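You operate a simulated robot arm through the tools that you are given. There is no shell and no other tool.

Carry out the task below with a simulated robot arm. There is one attempt and no reset: what you move stays moved.

## Task
Set winder C's side guides to the job card.
Fine: the winder is locked off. Free the guide clamp lever first, width dial and offset dial on the card's marks, clamp lever back to fast. Where these are worked on the way, their far stop is far enough and under half their travel is too little: guide clamp lever.

It is judged by the outcome, as a careful person would: the job done as asked, and still so three seconds after it is handed in. It fails if anything else is knocked over, pushed out of place, dropped, spilled or broken.

## Robot
A 6-joint arm with a fingered hand, fixed in place. Base frame: the origin is on the floor under the middle of its stand, x ahead of it, y to its left, z up; the work surface is at about z = 0.76. Units: m, degrees, N and s.
With the tool pointing down near the work surface it reaches from about 0.5 to 0.96 m from the base axis. Its first joint turns from -166.0 to 166.0 degrees. Payload 5 kg.
Tool frame: the origin (TCP) lies between the finger pads and is the grasp point; the fingertips stand 0.043 m ahead of it; z points along the fingers, y is the line along which they close. The gripper opens to 0.144 m; its body begins 0.05 m behind the TCP. The gripper is a hand of 5 fingers: y runs from the thumb to the fingers, the wrist lies at [-0.021, -0.133, -0.233] in the tool frame, and closing takes about 1.5 s.
Orientation is that of the tool frame in the base frame, as a unit quaternion [w, x, y, z]. With the fingers straight down and the wrist toward the robot, the tool's x, y and z point along [0, 1, 0], [1, 0, 0] and [0, 0, -1] of the base frame.

## Interface
- The arm moves only by the tool step_arm. Its argument "series" is a list of rows, each an object of numbers (a shift or turn left out is 0, a gripper value left out holds the last): "tx", "ty", "tz": the shift along the tool's x, y, z in m; "wx", "wy", "wz": the turn, a rotation vector about the tool's x, y, z in degrees; "claw": the gripper command, from -1 (fully open) to 1 (shut), values between in proportion. In form: [{"tx": .., "ty": .., "tz": .., "wx": .., "wy": .., "wz": .., "claw": ..}, ...]. A call has 1 to 20 rows; each row shifts and turns the commanded pose from where the row before left it, along the tool's axes as they then stand. Each row takes 0.2 s and may step no farther than 0.05 m and 8.6 degrees from the row before; otherwise, or with a gripper value out of range, the whole call is refused. A pose out of reach is approached as far as the arm can. The call stops where the force on the tool passes 40 N (or 10 N more than at its start, if that is more) or the arm is blocked; 0.2 s more then pass. Each finger travels about 0.072 m/s and halts on what it meets, pressing with about 23 N; the grip force reading is that of the motor and also rises with nothing between the fingers. The clock runs only during rows and for 0.2 s after the last one: add rows that do not move to give the fingers time. It gives the time, the measured TCP pose, the force on the tool (base axes), the opening and the grip force at its end, in the units of the frame above (readings bear some noise), with the torque about the TCP (base axes, N m) and any sound that the robot's microphone picked up.
- Cameras (640 x 400 px; columns grow to the right, rows downward): "scene" is fixed at [0.0447, 0.4974, 1.6075]; the picture's right is [-0.48, -0.88, 0.00], its down [-0.55, 0.31, -0.77] and it looks along [0.68, -0.37, -0.63] (base axes); focal length 277 px, centre (320, 200). "wrist" rides on the gripper at [0.086, -0.108, -0.168] in the tool frame; the picture's right is [-0.80, 0.28, -0.53], its down [-0.54, -0.73, 0.42] and it looks along [-0.27, 0.63, 0.73] (tool axes); focal length 275 px, centre (320, 200). There is no depth. A picture from a camera that has moved, and an enlarged one, comes with that camera's place and axes in the base frame and with its lens. The place of the scene camera against the robot may be out by one fixed shift of up to 0.012 m in any direction.
- capture(camera): a new picture of that camera. It takes no simulated time.
- slide_trunk(by): slides the trunk up (or, below 0, down) by that many m; the arm rides with it, the base frame stays. It gives what a move gives, with no picture.
- preshape(shape): the hand has 5 fingers and takes this shape, open, in about a second: jaw (thumb against the fingers, like two jaws); tri (thumb and two fingers); tip (a fingertip pinch); poke (one finger out to press); point (the index stretched); flat (the hand flat); cup (the hand cupped); fist (a fist). The gripper value then closes the fingers along that shape, each until it touches; the sizes above hold for jaw. It gives what a move gives, with no picture.
- inspect(camera, box): a new picture of the part [left, top, right, bottom] of that camera's present view, enlarged. It takes no simulated time.
- close_job(): hands the job in; it is judged then, once.

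Places have to be worked out from the pictures, the camera data and where the tool is seen. Open the gripper and draw the arm clear of the work before you hand the job in, unless the task says otherwise.

The tools are called after "Request:" by a JSON object that holds its "api" and its "payload". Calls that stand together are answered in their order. step_arm: Moves the arm, as the interface text tells. Its arguments: {"type":"object","properties":{"series":{"type":"array","items":{"type":"object","properties":{"tx":{"type":"number"},"ty":{"type":"number"},"tz":{"type":"number"},"wx":{"type":"number"},"wy":{"type":"number"},"wz":{"type":"number"},"claw":{"type":"number"}}}}},"required":["series"]} The other tools are called the same way: slide_trunk (by) moves the trunk up or down; preshape (shape) gives the hand a shape; capture (camera) takes a picture; inspect (camera, box) takes an enlarged picture of a part of a camera's view; close_job () hands the job in.

At the start:

```text
time_s: 0.0
position: [0.4832, 0.1285, 1.3908]
orientation: [0.0, 0.707, 0.707, 0.0]
force: [-0.9, -0.2, -0.4]
ft_torque: [0.01, 0.04, 0.01]
width: 0.1438
grip_force: 0.1
shape: jaw
trunk travel left (down, up): [-0.5, 0.09]
```

scene: 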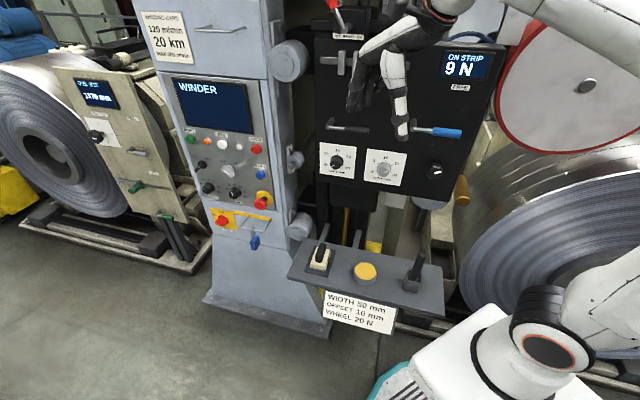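
wrist: 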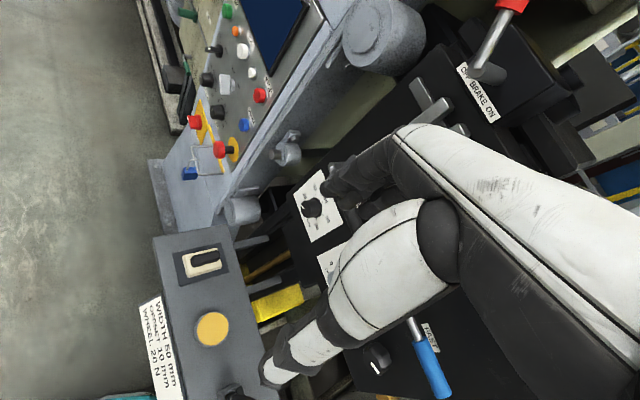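

I start by looking closely at the panel, the job card and the dials in the scene view.

Request:
{"api": "inspect", "payload": {"camera": "scene", "box": [300, 100, 500, 225]}}

Request:
{"api": "inspect", "payload": {"camera": "scene", "box": [280, 220, 460, 332]}}

Request:
{"api": "inspect", "payload": {"camera": "scene", "box": [310, 0, 510, 125]}}

Request:
{"api": "inspect", "payload": {"camera": "wrist", "box": [280, 150, 480, 400]}}

Request:
{"api": "inspect", "payload": {"camera": "scene", "box": [130, 0, 310, 112]}}

```text
3.20 times, centred on (400, 162) of scene
camera zoom: at [0.0447, 0.4974, 1.6075], right [-0.48, -0.88, 0.0], down [-0.55, 0.31, -0.77], along [0.68, -0.37, -0.63], focal length 887 px, centre (64, 320)
```

zoom: 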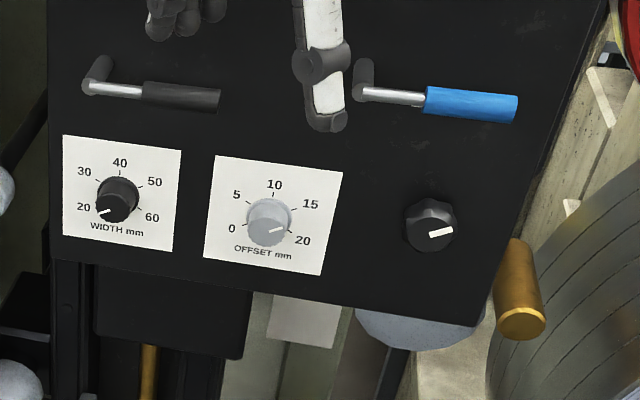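

```text
3.56 times, centred on (370, 276) of scene
camera zoom: at [0.0447, 0.4974, 1.6075], right [-0.48, -0.88, 0.0], down [-0.55, 0.31, -0.77], along [0.68, -0.37, -0.63], focal length 986 px, centre (142, -70)
```

zoom: 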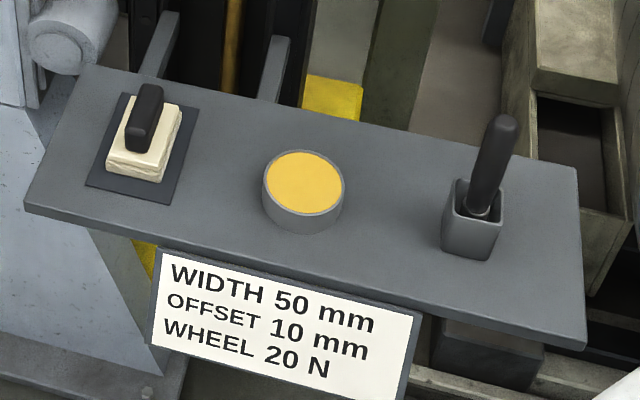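

```text
3.20 times, centred on (410, 62) of scene
camera zoom: at [0.0447, 0.4974, 1.6075], right [-0.48, -0.88, 0.0], down [-0.55, 0.31, -0.77], along [0.68, -0.37, -0.63], focal length 887 px, centre (32, 640)
```

zoom: 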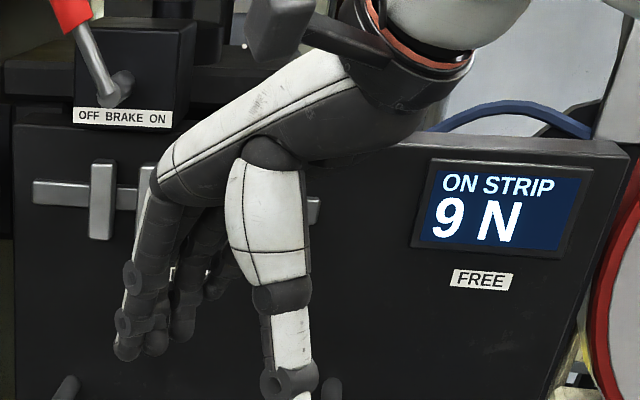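

```text
1.60 times, centred on (380, 275) of wrist
camera zoom: at [0.3754, 0.215, 1.5587], right [0.28, -0.8, 0.53], down [-0.73, -0.54, -0.42], along [0.63, -0.27, -0.73], focal length 440 px, centre (224, 80)
```

zoom: 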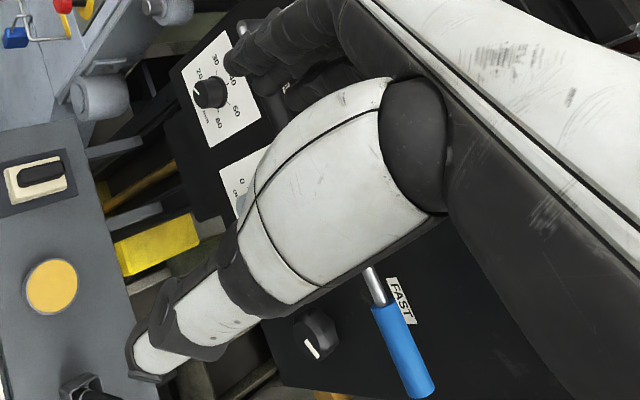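

```text
3.56 times, centred on (220, 56) of scene
camera zoom: at [0.0447, 0.4974, 1.6075], right [-0.48, -0.88, 0.0], down [-0.55, 0.31, -0.77], along [0.68, -0.37, -0.63], focal length 986 px, centre (676, 712)
```

zoom: 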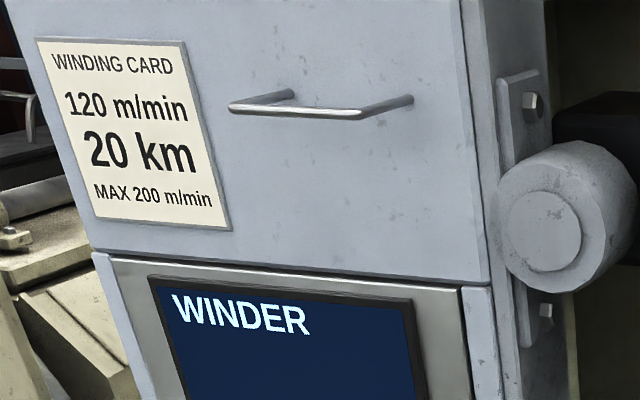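

The card reads WIDTH 50, OFFSET 10 (wheel 20 N isn't part of this job). The blue lever carries a FAST label beside it and a FREE label above it, so it should be the guide clamp. The panel seems to face about (-0.73, 0.68) in the base frame. I'll turn the hand to square up with the panel and back off a bit, so the labels come into view.

Request:
{"api": "step_arm", "payload": {"series": [{"wz": 7.2, "tz": -0.01}, {"wz": 7.2, "tz": -0.01}, {"wz": 7.2, "tz": -0.01}, {"wz": 7.2, "tz": -0.01}, {"wz": 7.2, "tz": -0.01}, {"wz": 7.0, "tz": -0.01}, {}]}}

```text
time_s: 1.6
position: [0.4836, 0.129, 1.4523]
orientation: [0.0, 0.917, 0.398, 0.001]
force: [0.1, 0.6, 0.0]
ft_torque: [-0.04, 0.01, 0.03]
width: 0.1438
grip_force: 0.1
shape: jaw
trunk travel left (down, up): [-0.5, 0.09]
```

The hand turned as asked. I now look from both cameras.

Request:
{"api": "capture", "payload": {"camera": "scene"}}

Request:
{"api": "capture", "payload": {"camera": "wrist"}}

Request:
{"api": "inspect", "payload": {"camera": "scene", "box": [300, 60, 500, 185]}}

```text
taken
```

scene: 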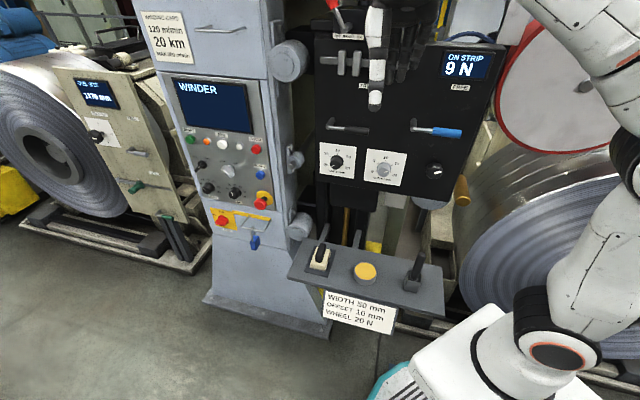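

```text
taken
camera wrist: at [0.463, 0.2667, 1.6196], right [-0.34, -0.78, 0.53], down [-0.9, 0.1, -0.42], along [0.28, -0.62, -0.73], focal length 275 px, centre (320, 200)
```

wrist: 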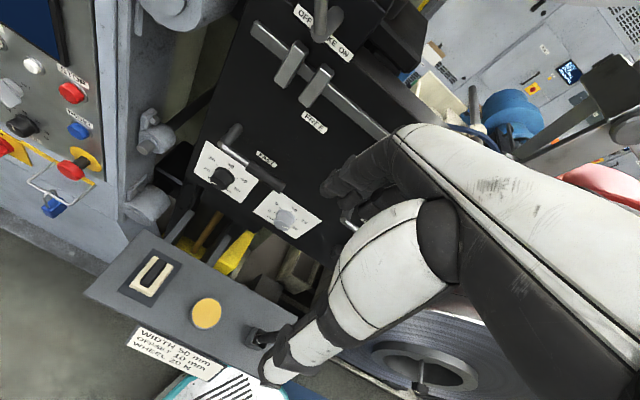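

```text
3.20 times, centred on (400, 122) of scene
camera zoom: at [0.0447, 0.4974, 1.6075], right [-0.48, -0.88, 0.0], down [-0.55, 0.31, -0.77], along [0.68, -0.37, -0.63], focal length 887 px, centre (64, 448)
```

zoom: 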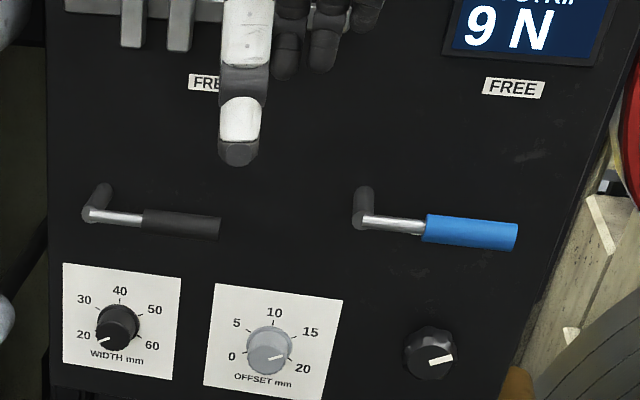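

There are two levers, each with FREE/FAST labels. The black one sits between the two side-guide plates and the WIDTH/OFFSET dials, while the blue one is beside the wheel knob and "ON STRIP 9 N" screen. I'll zoom in for any naming labels.

Request:
{"api": "inspect", "payload": {"camera": "wrist", "box": [180, 80, 380, 205]}}

Request:
{"api": "inspect", "payload": {"camera": "wrist", "box": [230, 0, 430, 125]}}

Request:
{"api": "inspect", "payload": {"camera": "wrist", "box": [190, 125, 350, 225]}}

Request:
{"api": "inspect", "payload": {"camera": "scene", "box": [310, 130, 410, 193]}}

Request:
{"api": "inspect", "payload": {"camera": "scene", "box": [310, 0, 410, 63]}}

```text
3.20 times, centred on (280, 142) of wrist
camera zoom: at [0.463, 0.2667, 1.6196], right [-0.34, -0.78, 0.53], down [-0.9, 0.1, -0.42], along [0.28, -0.62, -0.73], focal length 881 px, centre (448, 384)
```

zoom: 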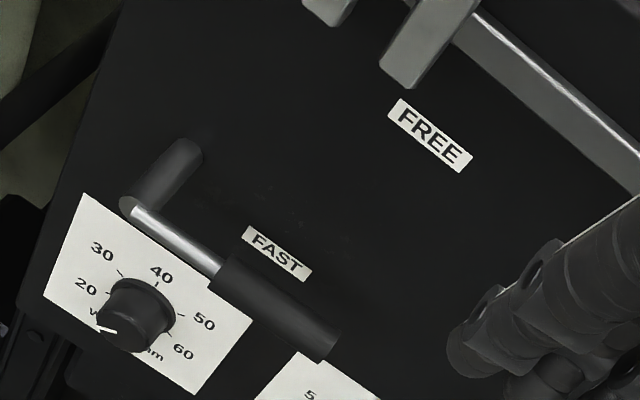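

```text
3.20 times, centred on (330, 62) of wrist
camera zoom: at [0.463, 0.2667, 1.6196], right [-0.34, -0.78, 0.53], down [-0.9, 0.1, -0.42], along [0.28, -0.62, -0.73], focal length 881 px, centre (288, 640)
```

zoom: 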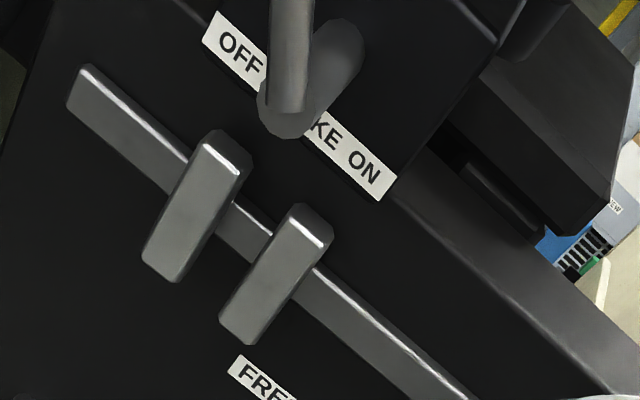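

```text
4.00 times, centred on (270, 175) of wrist
camera zoom: at [0.463, 0.2667, 1.6196], right [-0.34, -0.78, 0.53], down [-0.9, 0.1, -0.42], along [0.28, -0.62, -0.73], focal length 1101 px, centre (520, 300)
```

zoom: 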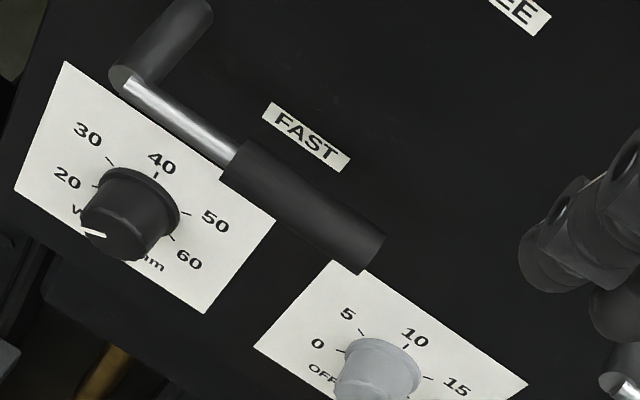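

```text
6.35 times, centred on (360, 162) of scene
camera zoom: at [0.0447, 0.4974, 1.6075], right [-0.48, -0.88, 0.0], down [-0.55, 0.31, -0.77], along [0.68, -0.37, -0.63], focal length 1760 px, centre (66, 444)
```

zoom: 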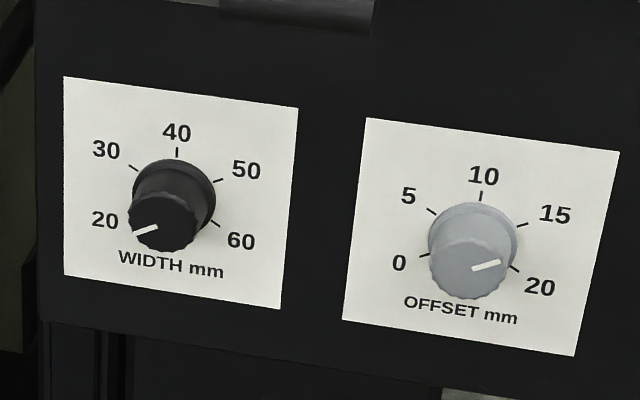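

```text
6.35 times, centred on (360, 32) of scene
camera zoom: at [0.0447, 0.4974, 1.6075], right [-0.48, -0.88, 0.0], down [-0.55, 0.31, -0.77], along [0.68, -0.37, -0.63], focal length 1760 px, centre (66, 1270)
```

zoom: 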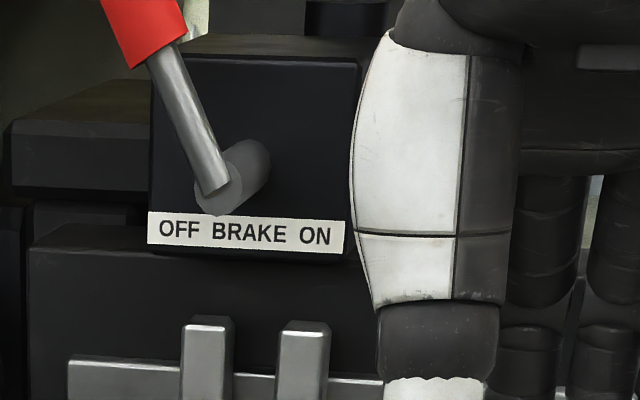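

Judging by the layout, the black lever is the guide clamp: it sits directly under the two guide plates and above WIDTH/OFFSET, and the blue one belongs to the wheel. I estimate its pivot at about (0.714, 0.105, 1.26) and the handle tip at (0.634, 0.02, 1.255). I'll pitch the fingers up toward the panel in steps, keeping the TCP well off it.

Request:
{"api": "step_arm", "payload": {"series": [{"wx": -7.5}, {"wx": -7.5}, {"wx": -7.5}, {"wx": -7.5}, {"wx": -7.5}, {"wx": -7.5}, {}]}}

Request:
{"api": "capture", "payload": {"camera": "scene"}}

Request:
{"api": "capture", "payload": {"camera": "wrist"}}

```text
time_s: 3.2
position: [0.4827, 0.1286, 1.4511]
orientation: [0.352, 0.847, 0.369, 0.153]
force: [-0.5, -0.1, -0.4]
ft_torque: [0.03, 0.01, 0.01]
width: 0.1437
grip_force: 0.1
shape: jaw
trunk travel left (down, up): [-0.5, 0.09]
```

```text
taken
```

scene: 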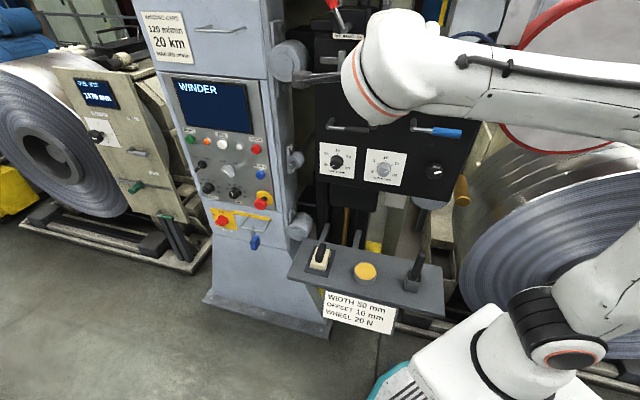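

```text
taken
camera wrist: at [0.3989, 0.3256, 1.4926], right [-0.67, -0.46, 0.58], down [-0.53, -0.25, -0.81], along [0.52, -0.85, -0.07], focal length 275 px, centre (320, 200)
```

wrist: 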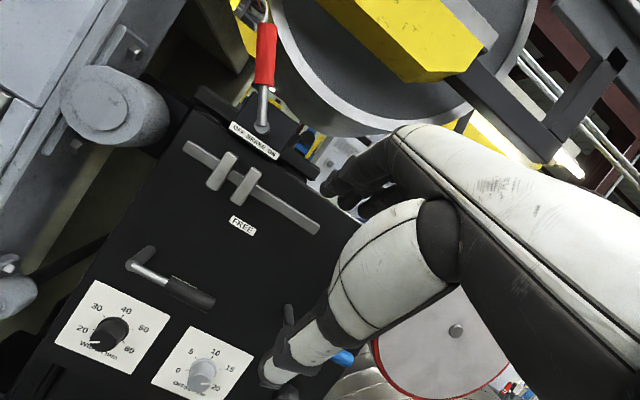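

The pitching goes smoothly, with the forearm well in front of the panel. I continue to fully horizontal fingers.

Request:
{"api": "step_arm", "payload": {"series": [{"wx": -7.5}, {"wx": -7.5}, {"wx": -7.5}, {"wx": -7.5}, {"wx": -7.5}, {"wx": -7.5}, {}]}}

Request:
{"api": "capture", "payload": {"camera": "scene"}}

Request:
{"api": "capture", "payload": {"camera": "wrist"}}

```text
time_s: 4.8
position: [0.4945, 0.117, 1.4594]
orientation: [0.619, 0.673, 0.301, 0.271]
force: [0.6, -0.2, 0.3]
ft_torque: [0.01, 0.01, 0.0]
width: 0.144
grip_force: 0.1
shape: jaw
out of reach, approached as far as the arm can: row 6
trunk travel left (down, up): [-0.5, 0.09]
```

```text
taken
```

scene: 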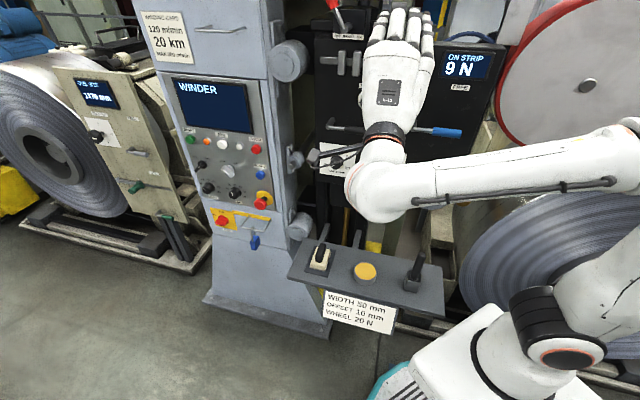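

```text
taken
camera wrist: at [0.4227, 0.2987, 1.3661], right [-0.91, -0.25, 0.34], down [-0.1, -0.65, -0.76], along [0.4, -0.72, 0.56], focal length 275 px, centre (320, 200)
```

wrist: 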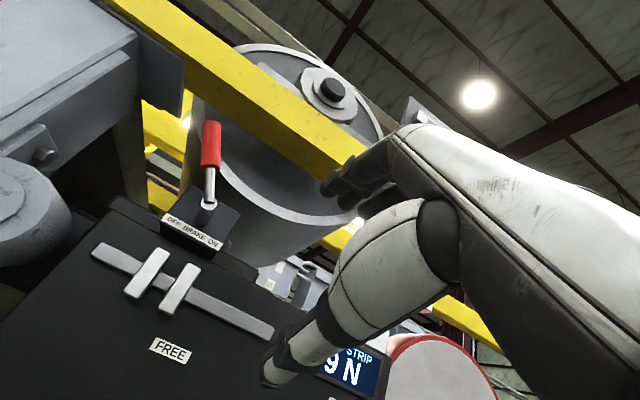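

The last few degrees were out of reach here (TCP too close in). I'll shift the hand down and a bit forward to about (0.56, 0.135, 1.25), in front of the black lever, where the arm has more room.

Request:
{"api": "step_arm", "payload": {"series": [{"tx": 0.01, "ty": -0.034, "tz": 0.009}, {"tx": 0.01, "ty": -0.034, "tz": 0.009}, {"tx": 0.01, "ty": -0.034, "tz": 0.009}, {"tx": 0.01, "ty": -0.034, "tz": 0.009}, {"tx": 0.01, "ty": -0.034, "tz": 0.009}, {"tx": 0.01, "ty": -0.034, "tz": 0.009}, {}]}}

Request:
{"api": "capture", "payload": {"camera": "scene"}}

Request:
{"api": "capture", "payload": {"camera": "wrist"}}

```text
time_s: 6.4
position: [0.5896, 0.1159, 1.2929]
orientation: [0.601, 0.689, 0.308, 0.262]
force: [0.6, 0.1, 1.4]
ft_torque: [-0.03, 0.0, -0.03]
width: 0.1438
grip_force: 0.1
shape: jaw
out of reach, approached as far as the arm can: row 1, 2, 3, 4, 5, 6
trunk travel left (down, up): [-0.5, 0.09]
```

```text
taken
```

scene: 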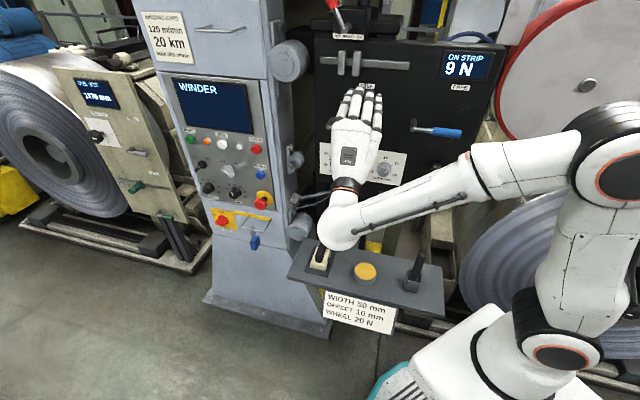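

```text
taken
camera wrist: at [0.5134, 0.3006, 1.208], right [-0.9, -0.26, 0.36], down [-0.13, -0.62, -0.77], along [0.43, -0.74, 0.52], focal length 275 px, centre (320, 200)
```

wrist: 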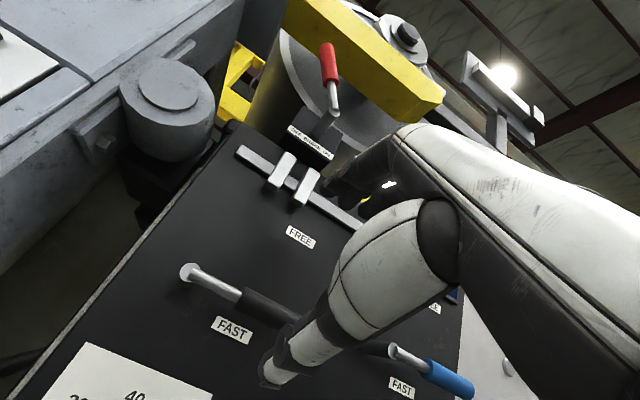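

The wrist can't pitch fully level with the shoulder this high, so I'll lower the trunk, which lets the forearm come in from lower down. At 0.15 m down the wrist still stays above z≈1.0, clear of the console at 0.8.

Request:
{"api": "slide_trunk", "payload": {"by": -0.15}}

Request:
{"api": "capture", "payload": {"camera": "scene"}}

```text
time_s: 8.2
position: [0.5888, 0.1151, 1.142]
orientation: [0.601, 0.688, 0.309, 0.263]
force: [0.8, -0.1, 0.3]
ft_torque: [-0.02, 0.0, 0.0]
width: 0.1442
grip_force: 0.1
shape: jaw
trunk travel left (down, up): [-0.35, 0.24]
```

```text
taken
```

scene: 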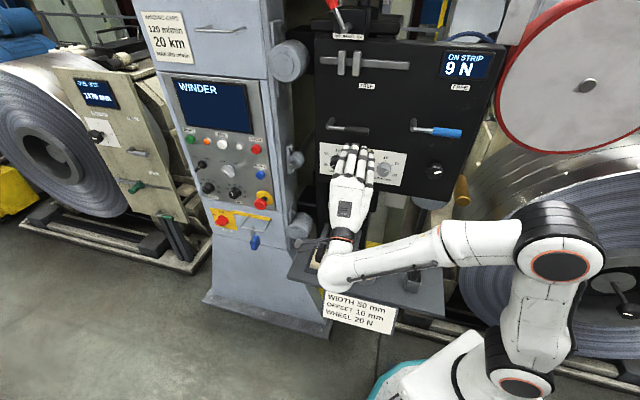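

The elbow now sits lower and the forearm runs more level. I raise the hand back up in small steps, backing off slightly from the panel, to see how the pose is tracked.

Request:
{"api": "step_arm", "payload": {"series": [{"ty": 0.03, "tz": -0.01}, {"ty": 0.03, "tz": -0.01}, {"ty": 0.03, "tz": -0.01}, {}]}}

Request:
{"api": "capture", "payload": {"camera": "scene"}}

Request:
{"api": "capture", "payload": {"camera": "wrist"}}

```text
time_s: 9.2
position: [0.5757, 0.1286, 1.2391]
orientation: [0.601, 0.689, 0.309, 0.262]
force: [0.0, 0.2, -0.2]
ft_torque: [-0.04, 0.03, 0.01]
width: 0.1437
grip_force: 0.1
shape: jaw
trunk travel left (down, up): [-0.35, 0.24]
```

```text
taken
```

scene: 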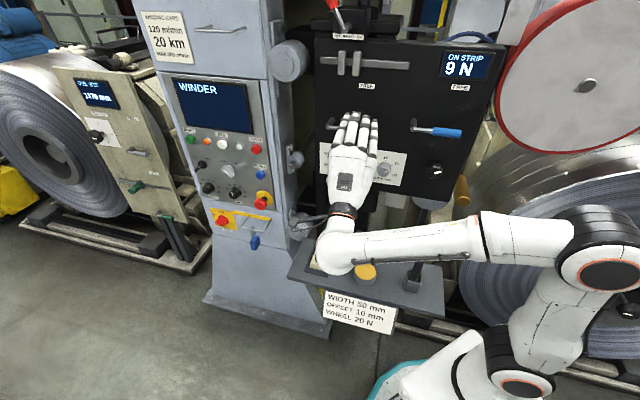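

```text
taken
camera wrist: at [0.5002, 0.3147, 1.1536], right [-0.9, -0.26, 0.36], down [-0.13, -0.62, -0.77], along [0.43, -0.74, 0.52], focal length 275 px, centre (320, 200)
```

wrist: 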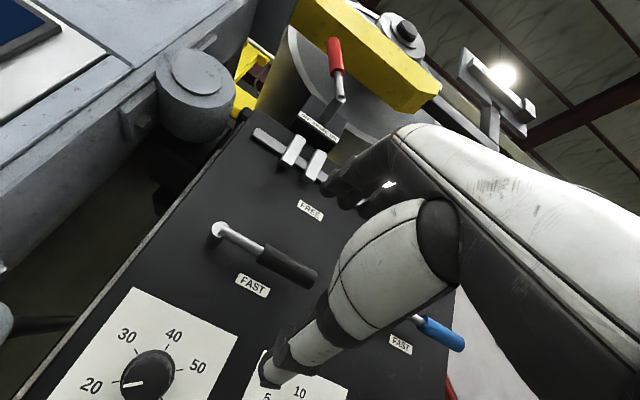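

The pose now tracks again. Triangulating from the wrist views puts the black handle's centre at about (0.664, 0.050, 1.244), with the panel at 45° and the handle axis about 5 cm off it. I'll correct yaw and pitch so the fingers point straight at the panel, and half-close the jaw.

Request:
{"api": "step_arm", "payload": {"series": [{"wx": -4, "wy": -1.35, "claw": -0.3}, {"wx": -4, "wy": -1.35}, {}, {}, {}]}}

Request:
{"api": "capture", "payload": {"camera": "wrist"}}

Request:
{"api": "inspect", "payload": {"camera": "scene", "box": [280, 70, 440, 170]}}

```text
time_s: 10.3
position: [0.5764, 0.1299, 1.2389]
orientation: [0.614, 0.679, 0.302, 0.265]
force: [0.2, -0.7, 0.5]
ft_torque: [0.02, 0.04, -0.01]
width: 0.094
grip_force: 0.0
shape: jaw
out of reach, approached as far as the arm can: row 2
trunk travel left (down, up): [-0.35, 0.24]
```

```text
taken
camera wrist: at [0.5048, 0.313, 1.1467], right [-0.91, -0.24, 0.35], down [-0.12, -0.64, -0.76], along [0.4, -0.73, 0.55], focal length 275 px, centre (320, 200)
```

wrist: 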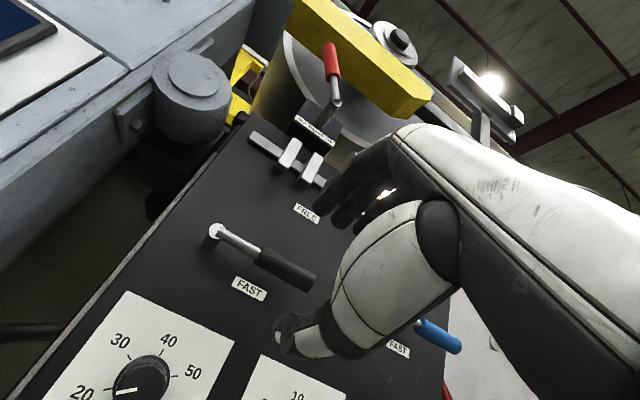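

```text
4.00 times, centred on (360, 120) of scene
camera zoom: at [0.0447, 0.4974, 1.6075], right [-0.48, -0.88, 0.0], down [-0.55, 0.31, -0.77], along [0.68, -0.37, -0.63], focal length 1109 px, centre (160, 520)
```

zoom: 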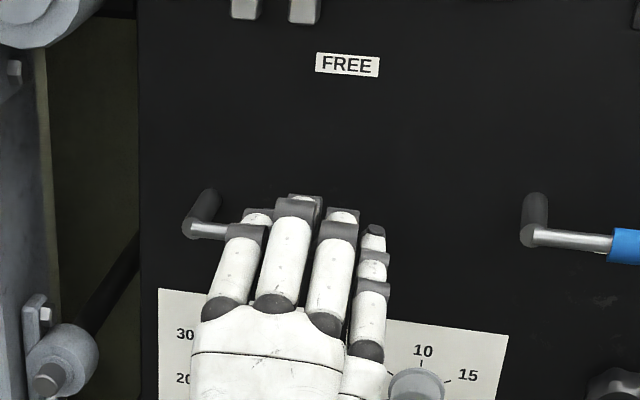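

Pitch stops about 6° short of level, which is fine for the lever. The hand is lined up with the handle, thumb below and fingers above. I advance part of the way and check.

Request:
{"api": "step_arm", "payload": {"series": [{"ty": 0.003, "tz": 0.0165}, {"ty": 0.003, "tz": 0.0165}, {"ty": 0.003, "tz": 0.0165}, {"ty": 0.002, "tz": 0.0165}, {}]}}

Request:
{"api": "capture", "payload": {"camera": "wrist"}}

Request:
{"api": "inspect", "payload": {"camera": "scene", "box": [280, 70, 440, 170]}}

```text
time_s: 11.6
position: [0.6265, 0.082, 1.2405]
orientation: [0.615, 0.68, 0.3, 0.264]
force: [0.0, 0.7, -0.8]
ft_torque: [0.03, -0.02, 0.02]
width: 0.0942
grip_force: 0.1
shape: jaw
trunk travel left (down, up): [-0.35, 0.24]
```

```text
taken
camera wrist: at [0.5541, 0.2658, 1.1499], right [-0.91, -0.24, 0.35], down [-0.12, -0.64, -0.76], along [0.4, -0.73, 0.55], focal length 275 px, centre (320, 200)
```

wrist: 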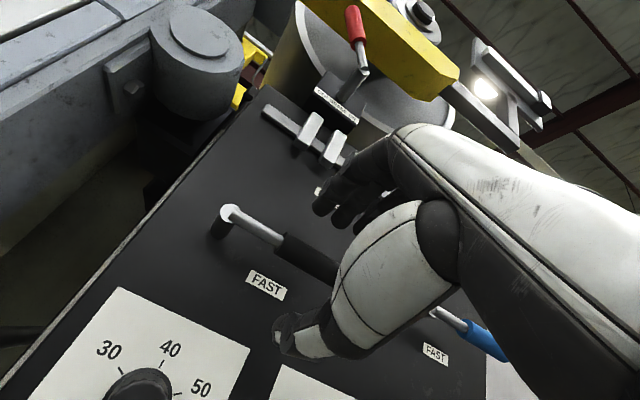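

```text
4.00 times, centred on (360, 120) of scene
camera zoom: at [0.0447, 0.4974, 1.6075], right [-0.48, -0.88, 0.0], down [-0.55, 0.31, -0.77], along [0.68, -0.37, -0.63], focal length 1109 px, centre (160, 520)
```

zoom: 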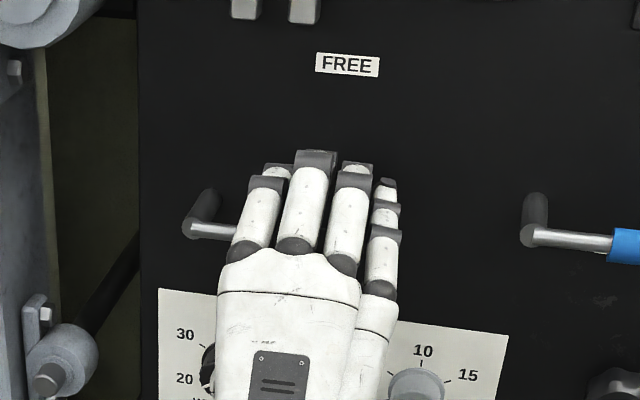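

The hand is centred on the handle, with the fingers above and thumb below it. I advance the remaining ~3.5 cm to cage the handle.

Request:
{"api": "step_arm", "payload": {"series": [{"ty": 0.002, "tz": 0.012}, {"ty": 0.001, "tz": 0.012}, {"ty": 0.001, "tz": 0.01}, {}]}}

Request:
{"api": "capture", "payload": {"camera": "wrist"}}

Request:
{"api": "inspect", "payload": {"camera": "scene", "box": [280, 70, 440, 170]}}

```text
time_s: 12.6
position: [0.6521, 0.0589, 1.2415]
orientation: [0.615, 0.68, 0.3, 0.264]
force: [-0.1, 0.6, 0.2]
ft_torque: [-0.01, -0.01, 0.01]
width: 0.094
grip_force: 0.1
shape: jaw
trunk travel left (down, up): [-0.35, 0.24]
```

```text
taken
camera wrist: at [0.58, 0.2431, 1.15], right [-0.91, -0.24, 0.35], down [-0.12, -0.64, -0.76], along [0.4, -0.73, 0.55], focal length 275 px, centre (320, 200)
```

wrist: 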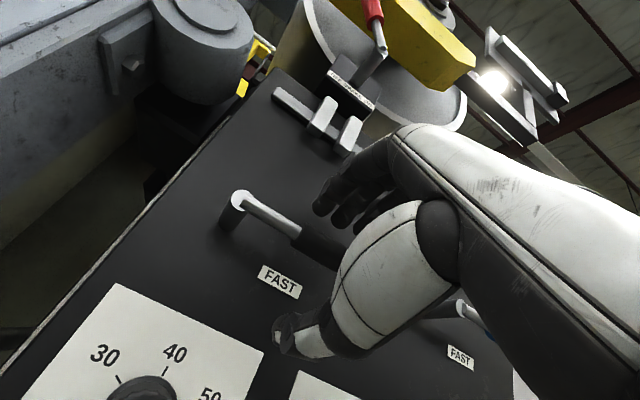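

```text
4.00 times, centred on (360, 120) of scene
camera zoom: at [0.0447, 0.4974, 1.6075], right [-0.48, -0.88, 0.0], down [-0.55, 0.31, -0.77], along [0.68, -0.37, -0.63], focal length 1109 px, centre (160, 520)
```

zoom: 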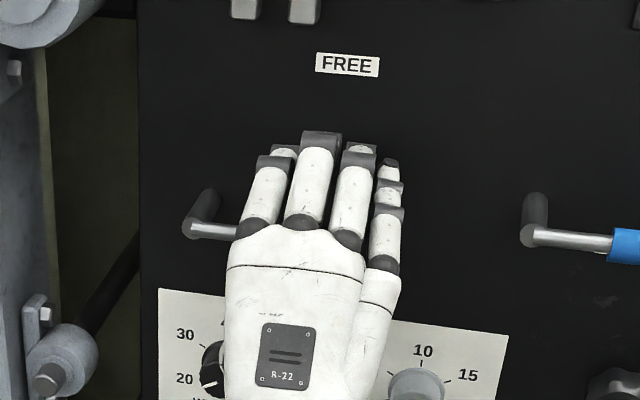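

No contact so far and the handle is inside the jaw. I now raise the hand slowly so the thumb comes up under the handle and begins lifting it.

Request:
{"api": "step_arm", "payload": {"series": [{"ty": 0.01}, {"ty": 0.01}, {"ty": 0.01}, {"ty": 0.01}, {"ty": 0.01}, {}]}}

Request:
{"api": "capture", "payload": {"camera": "wrist"}}

Request:
{"api": "inspect", "payload": {"camera": "scene", "box": [280, 70, 440, 170]}}

```text
time_s: 13.9
position: [0.6537, 0.0559, 1.2895]
orientation: [0.615, 0.679, 0.301, 0.264]
force: [-1.1, 0.4, -3.3]
ft_torque: [0.02, 0.03, 0.03]
width: 0.0951
grip_force: 0.0
shape: jaw
trunk travel left (down, up): [-0.35, 0.24]
```

```text
taken
camera wrist: at [0.5831, 0.2394, 1.1992], right [-0.91, -0.24, 0.35], down [-0.12, -0.64, -0.76], along [0.4, -0.73, 0.55], focal length 275 px, centre (320, 200)
```

wrist: 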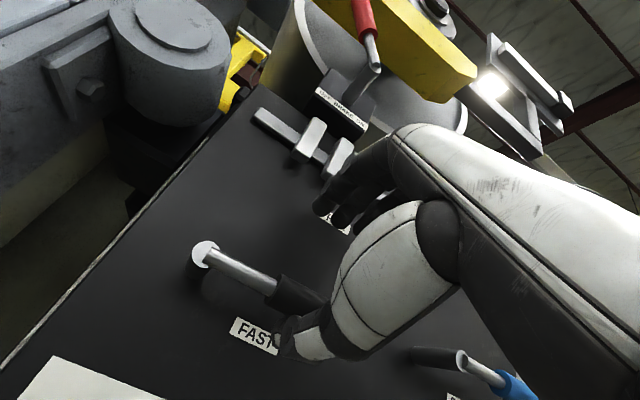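

```text
4.00 times, centred on (360, 120) of scene
camera zoom: at [0.0447, 0.4974, 1.6075], right [-0.48, -0.88, 0.0], down [-0.55, 0.31, -0.77], along [0.68, -0.37, -0.63], focal length 1109 px, centre (160, 520)
```

zoom: 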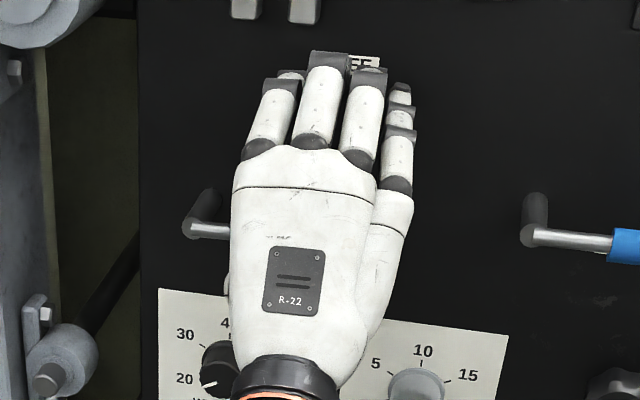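

A light −3 N shows that the thumb has just met the handle. I continue upward along the lever's arc, drifting left (tool +x) as it rises.

Request:
{"api": "step_arm", "payload": {"series": [{"ty": 0.0089, "tx": 0.0005}, {"ty": 0.0088, "tx": 0.0014}, {"ty": 0.0086, "tx": 0.0023}, {"ty": 0.0083, "tx": 0.0031}, {"ty": 0.0079, "tx": 0.0041}, {}]}}

Request:
{"api": "capture", "payload": {"camera": "wrist"}}

Request:
{"api": "inspect", "payload": {"camera": "scene", "box": [280, 50, 440, 150]}}

```text
time_s: 15.3
position: [0.6667, 0.0636, 1.3302]
orientation: [0.615, 0.679, 0.302, 0.264]
force: [-6.1, 1.0, -10.7]
ft_torque: [-0.05, 0.27, 0.05]
width: 0.0872
grip_force: 0.0
shape: jaw
trunk travel left (down, up): [-0.35, 0.24]
```

```text
taken
camera wrist: at [0.5944, 0.2461, 1.2402], right [-0.91, -0.24, 0.35], down [-0.12, -0.64, -0.76], along [0.41, -0.73, 0.55], focal length 275 px, centre (320, 200)
```

wrist: 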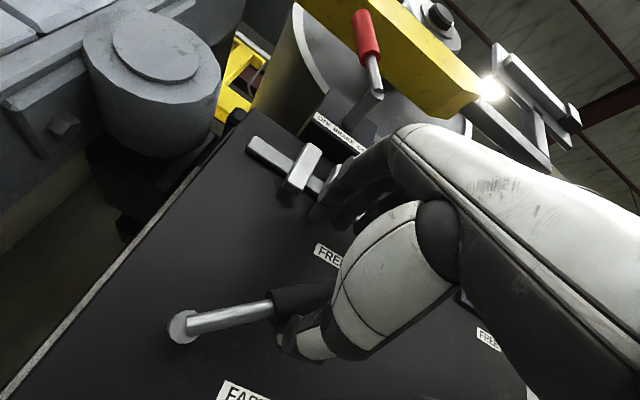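

```text
4.00 times, centred on (360, 100) of scene
camera zoom: at [0.0447, 0.4974, 1.6075], right [-0.48, -0.88, 0.0], down [-0.55, 0.31, -0.77], along [0.68, -0.37, -0.63], focal length 1109 px, centre (160, 600)
```

zoom: 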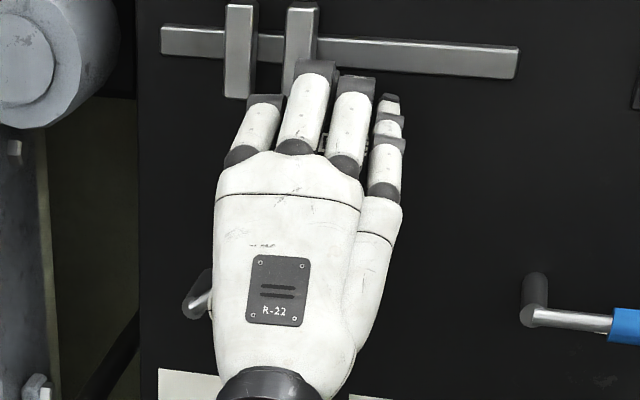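

The lever has swung up to roughly 36°, but my upper fingers are nearing the guide plates above. Instead of raising the hand I'll close the jaw: the thumb keeps lifting the handle while the fingers come down, away from the guides.

Request:
{"api": "step_arm", "payload": {"series": [{"claw": -0.15}, {"claw": 0.0}, {"claw": 0.1}, {"claw": 0.2}, {}, {}]}}

Request:
{"api": "capture", "payload": {"camera": "wrist"}}

Request:
{"api": "inspect", "payload": {"camera": "scene", "box": [280, 50, 440, 150]}}

```text
time_s: 16.8
position: [0.6669, 0.0608, 1.3326]
orientation: [0.615, 0.679, 0.301, 0.264]
force: [-0.6, -0.8, -0.6]
ft_torque: [-0.03, -0.02, 0.0]
width: 0.0587
grip_force: 0.1
shape: jaw
trunk travel left (down, up): [-0.35, 0.24]
```

```text
taken
camera wrist: at [0.5945, 0.2454, 1.2412], right [-0.91, -0.24, 0.35], down [-0.12, -0.64, -0.76], along [0.4, -0.73, 0.55], focal length 275 px, centre (320, 200)
```

wrist: 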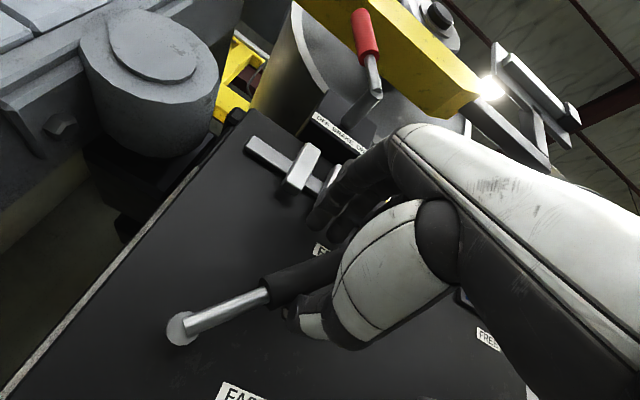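

```text
4.00 times, centred on (360, 100) of scene
camera zoom: at [0.0447, 0.4974, 1.6075], right [-0.48, -0.88, 0.0], down [-0.55, 0.31, -0.77], along [0.68, -0.37, -0.63], focal length 1109 px, centre (160, 600)
```

zoom: 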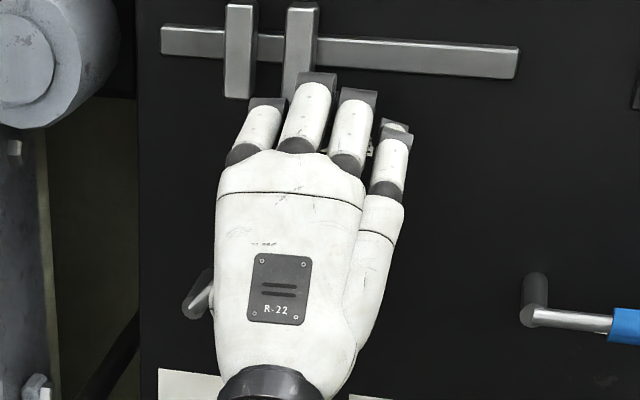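

The lever is now around 48° with almost no load, so it isn't at a stop yet. I continue along its arc (up and left) in small steps, watching for the stop.

Request:
{"api": "step_arm", "payload": {"series": [{"ty": 0.006, "tx": 0.0065}, {"ty": 0.0055, "tx": 0.0072}, {"ty": 0.005, "tx": 0.0078}, {}]}}

Request:
{"api": "capture", "payload": {"camera": "wrist"}}

Request:
{"api": "inspect", "payload": {"camera": "scene", "box": [280, 50, 440, 150]}}

```text
time_s: 17.7
position: [0.6795, 0.0732, 1.3453]
orientation: [0.612, 0.684, 0.298, 0.262]
force: [-32.2, -2.0, -17.9]
ft_torque: [0.06, -0.69, -0.78]
width: 0.0553
grip_force: 0.1
shape: jaw
trunk travel left (down, up): [-0.35, 0.24]
stopped in row 4: the force on the tool passed its limit at 41 N (the readings are from after the stop); the commanded pose is now the measured one
```

```text
taken
camera wrist: at [0.6081, 0.2583, 1.257], right [-0.91, -0.24, 0.35], down [-0.13, -0.63, -0.77], along [0.4, -0.74, 0.54], focal length 275 px, centre (320, 200)
```

wrist: 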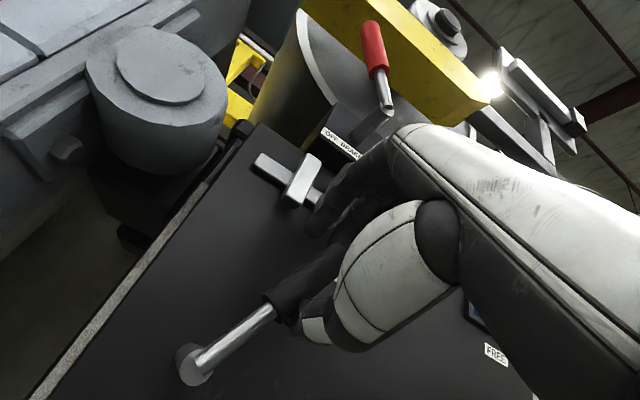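

```text
4.00 times, centred on (360, 100) of scene
camera zoom: at [0.0447, 0.4974, 1.6075], right [-0.48, -0.88, 0.0], down [-0.55, 0.31, -0.77], along [0.68, -0.37, -0.63], focal length 1109 px, centre (160, 600)
```

zoom: 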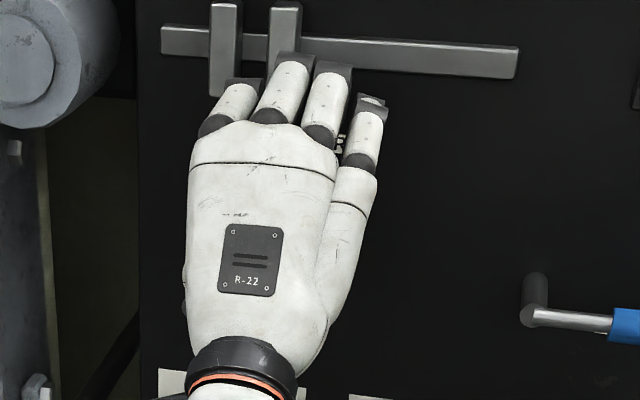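

The call stopped at 41 N, likely the lever's far stop, but the guide plates look slightly left of where they were. I check the whole scene before doing anything else.

Request:
{"api": "capture", "payload": {"camera": "scene"}}

Request:
{"api": "inspect", "payload": {"camera": "scene", "box": [310, 130, 410, 193]}}

Request:
{"api": "inspect", "payload": {"camera": "scene", "box": [310, 30, 410, 93]}}

Request:
{"api": "inspect", "payload": {"camera": "wrist", "box": [220, 110, 380, 210]}}

```text
taken
```

scene: 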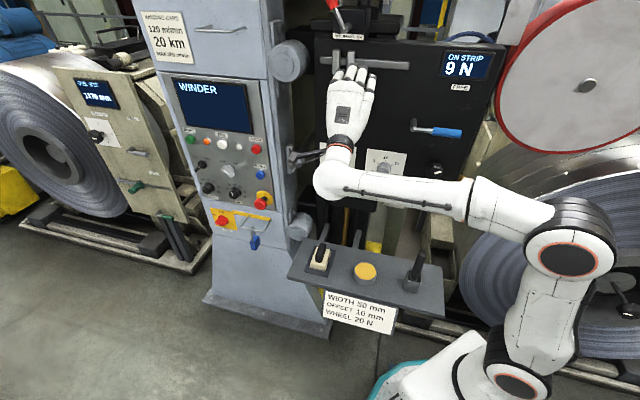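

```text
6.35 times, centred on (360, 162) of scene
camera zoom: at [0.0447, 0.4974, 1.6075], right [-0.48, -0.88, 0.0], down [-0.55, 0.31, -0.77], along [0.68, -0.37, -0.63], focal length 1760 px, centre (66, 444)
```

zoom: 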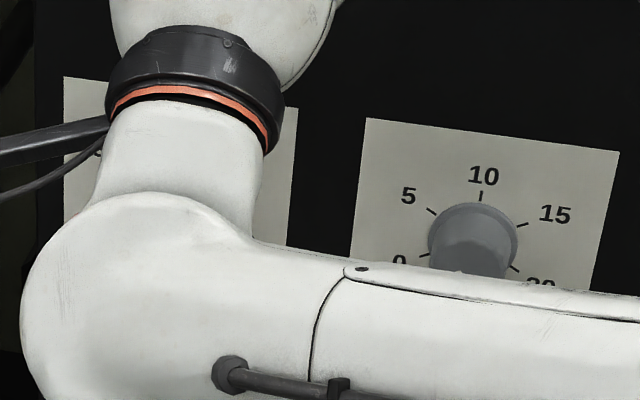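

```text
6.35 times, centred on (360, 62) of scene
camera zoom: at [0.0447, 0.4974, 1.6075], right [-0.48, -0.88, 0.0], down [-0.55, 0.31, -0.77], along [0.68, -0.37, -0.63], focal length 1760 px, centre (66, 1079)
```

zoom: 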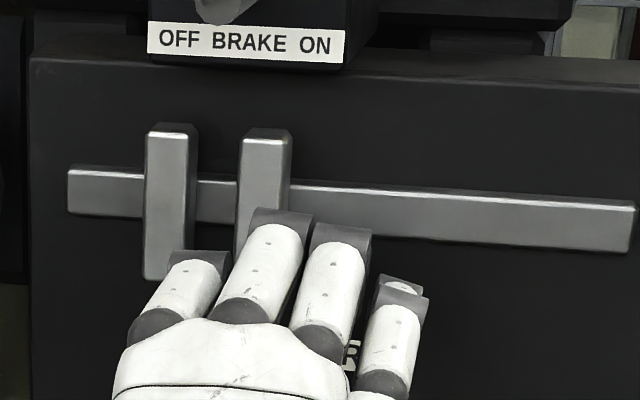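

```text
4.00 times, centred on (300, 160) of wrist
camera zoom: at [0.6081, 0.2583, 1.257], right [-0.91, -0.24, 0.35], down [-0.13, -0.63, -0.77], along [0.4, -0.74, 0.54], focal length 1101 px, centre (400, 360)
```

zoom: 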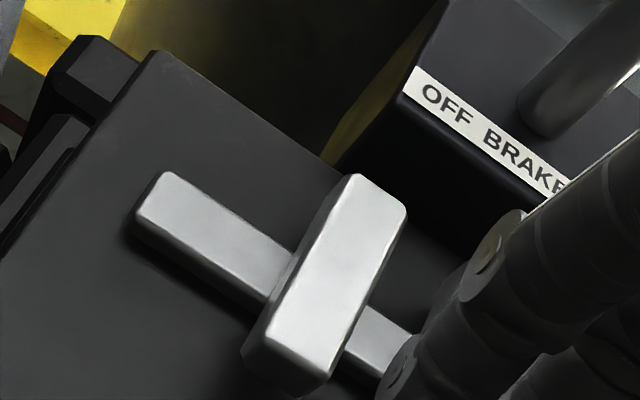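

Both plates shifted together about 1 cm left in the last push, so a finger probably brushed them; the dials will set them in any case. The lever is now at about 60°, which looks like its far stop. I ease the load off and withdraw straight back from the panel.

Request:
{"api": "step_arm", "payload": {"series": [{"tx": -0.003, "ty": -0.004, "tz": -0.006}, {"tx": -0.001, "ty": -0.002, "tz": -0.015}, {"tz": -0.02}, {"tz": -0.025}, {"tz": -0.03}, {}]}}

Request:
{"api": "capture", "payload": {"camera": "wrist"}}

Request:
{"api": "capture", "payload": {"camera": "scene"}}

```text
time_s: 19.1
position: [0.6082, 0.1358, 1.3526]
orientation: [0.614, 0.682, 0.299, 0.263]
force: [-0.7, 0.5, 0.0]
ft_torque: [0.0, 0.02, 0.0]
width: 0.0578
grip_force: 0.0
shape: jaw
trunk travel left (down, up): [-0.35, 0.24]
```

```text
taken
camera wrist: at [0.5377, 0.3202, 1.2632], right [-0.91, -0.24, 0.35], down [-0.13, -0.63, -0.76], along [0.4, -0.74, 0.55], focal length 275 px, centre (320, 200)
```

wrist: 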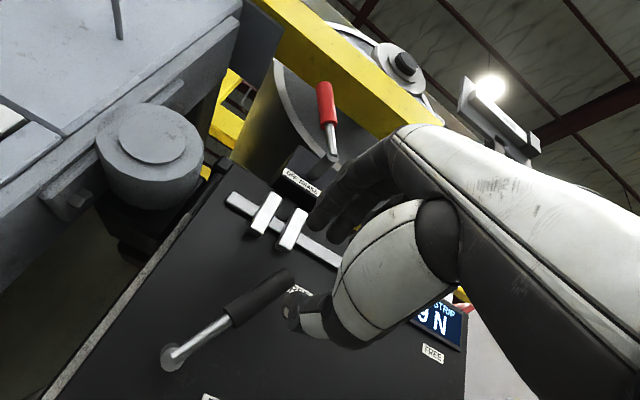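

```text
taken
```

scene: 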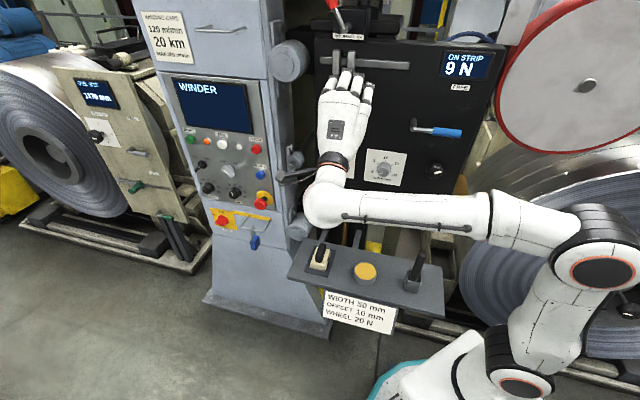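

The lever stays up on its own, pointing at the FREE label. I zoom in on the guides, the offset dial and the lever.

Request:
{"api": "inspect", "payload": {"camera": "scene", "box": [350, 130, 450, 193]}}

Request:
{"api": "inspect", "payload": {"camera": "scene", "box": [310, 30, 410, 93]}}

Request:
{"api": "inspect", "payload": {"camera": "wrist", "box": [140, 180, 340, 400]}}

```text
6.35 times, centred on (400, 162) of scene
camera zoom: at [0.0447, 0.4974, 1.6075], right [-0.48, -0.88, 0.0], down [-0.55, 0.31, -0.77], along [0.68, -0.37, -0.63], focal length 1760 px, centre (-188, 444)
```

zoom: 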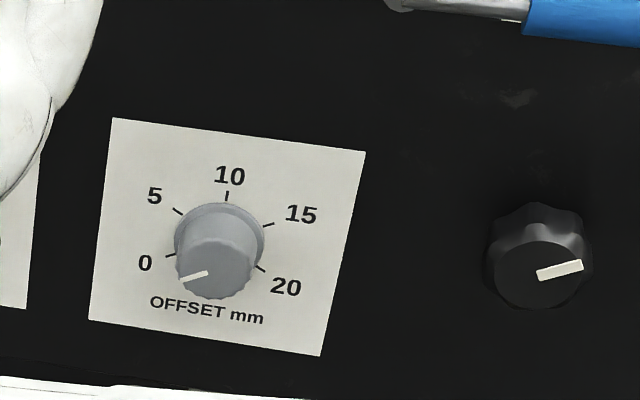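

```text
6.35 times, centred on (360, 62) of scene
camera zoom: at [0.0447, 0.4974, 1.6075], right [-0.48, -0.88, 0.0], down [-0.55, 0.31, -0.77], along [0.68, -0.37, -0.63], focal length 1760 px, centre (66, 1079)
```

zoom: 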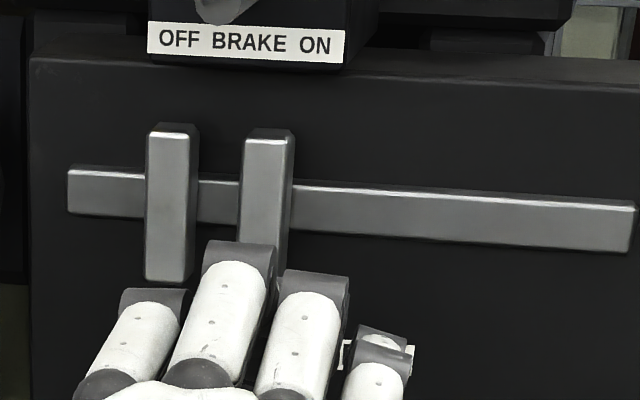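

```text
1.82 times, centred on (240, 290) of wrist
camera zoom: at [0.5377, 0.3202, 1.2632], right [-0.91, -0.24, 0.35], down [-0.13, -0.63, -0.76], along [0.4, -0.74, 0.55], focal length 500 px, centre (466, 36)
```

zoom: 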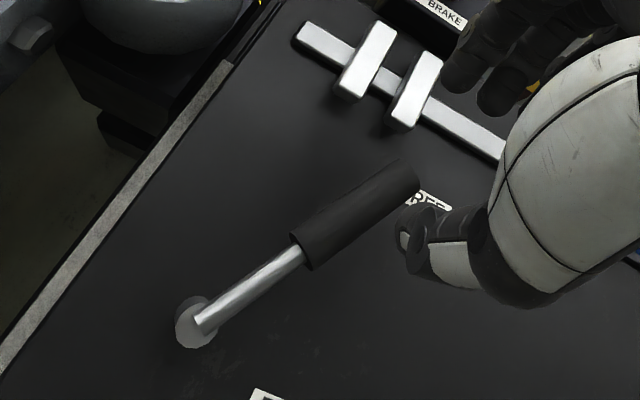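

Useful finding: the guides are coupled to the OFFSET dial, which now reads near 0, so I'll turn it up to 10. The lever stands at FREE. For the dials I want the hand coming in from above, as the wrist would otherwise hang close to the console. I pull back and start rolling the hand about its pointing axis.

Request:
{"api": "step_arm", "payload": {"series": [{"tz": -0.03}, {"tz": -0.03}, {"wz": 8}, {"wz": 8}, {"wz": 8}, {"wz": 8}, {"wz": 8}, {"wz": 5}, {}]}}

Request:
{"api": "capture", "payload": {"camera": "scene"}}

```text
time_s: 21.1
position: [0.614, 0.1361, 1.3736]
orientation: [0.463, 0.747, 0.018, 0.477]
force: [-0.3, -0.9, -0.4]
ft_torque: [0.01, -0.03, 0.0]
width: 0.0574
grip_force: 0.0
shape: jaw
out of reach, approached as far as the arm can: row 4, 5, 6, 7, 8
trunk travel left (down, up): [-0.35, 0.24]
```

```text
taken
```

scene: 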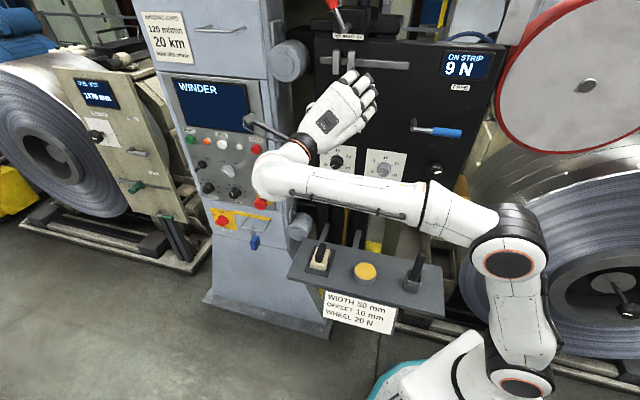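

Rolling this way runs into the arm's limits. I roll back and go the other way, where the hand's axis lines up better with the forearm.

Request:
{"api": "step_arm", "payload": {"series": [{"wz": -8}, {"wz": -8}, {"wz": -8}, {"wz": -8}, {"wz": -8}, {"wz": -5}, {"wz": -8}, {"wz": -8}, {"wz": -8}, {"wz": -8}, {"wz": -8}, {}]}}

Request:
{"api": "capture", "payload": {"camera": "scene"}}

```text
time_s: 23.7
position: [0.6114, 0.1354, 1.3744]
orientation: [0.666, 0.538, 0.515, 0.037]
force: [0.7, -0.2, -0.1]
ft_torque: [-0.06, 0.0, 0.0]
width: 0.0577
grip_force: 0.0
shape: jaw
trunk travel left (down, up): [-0.35, 0.24]
```

```text
taken
```

scene: 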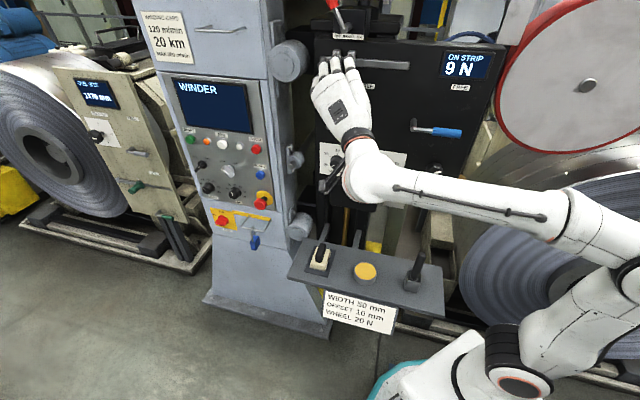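

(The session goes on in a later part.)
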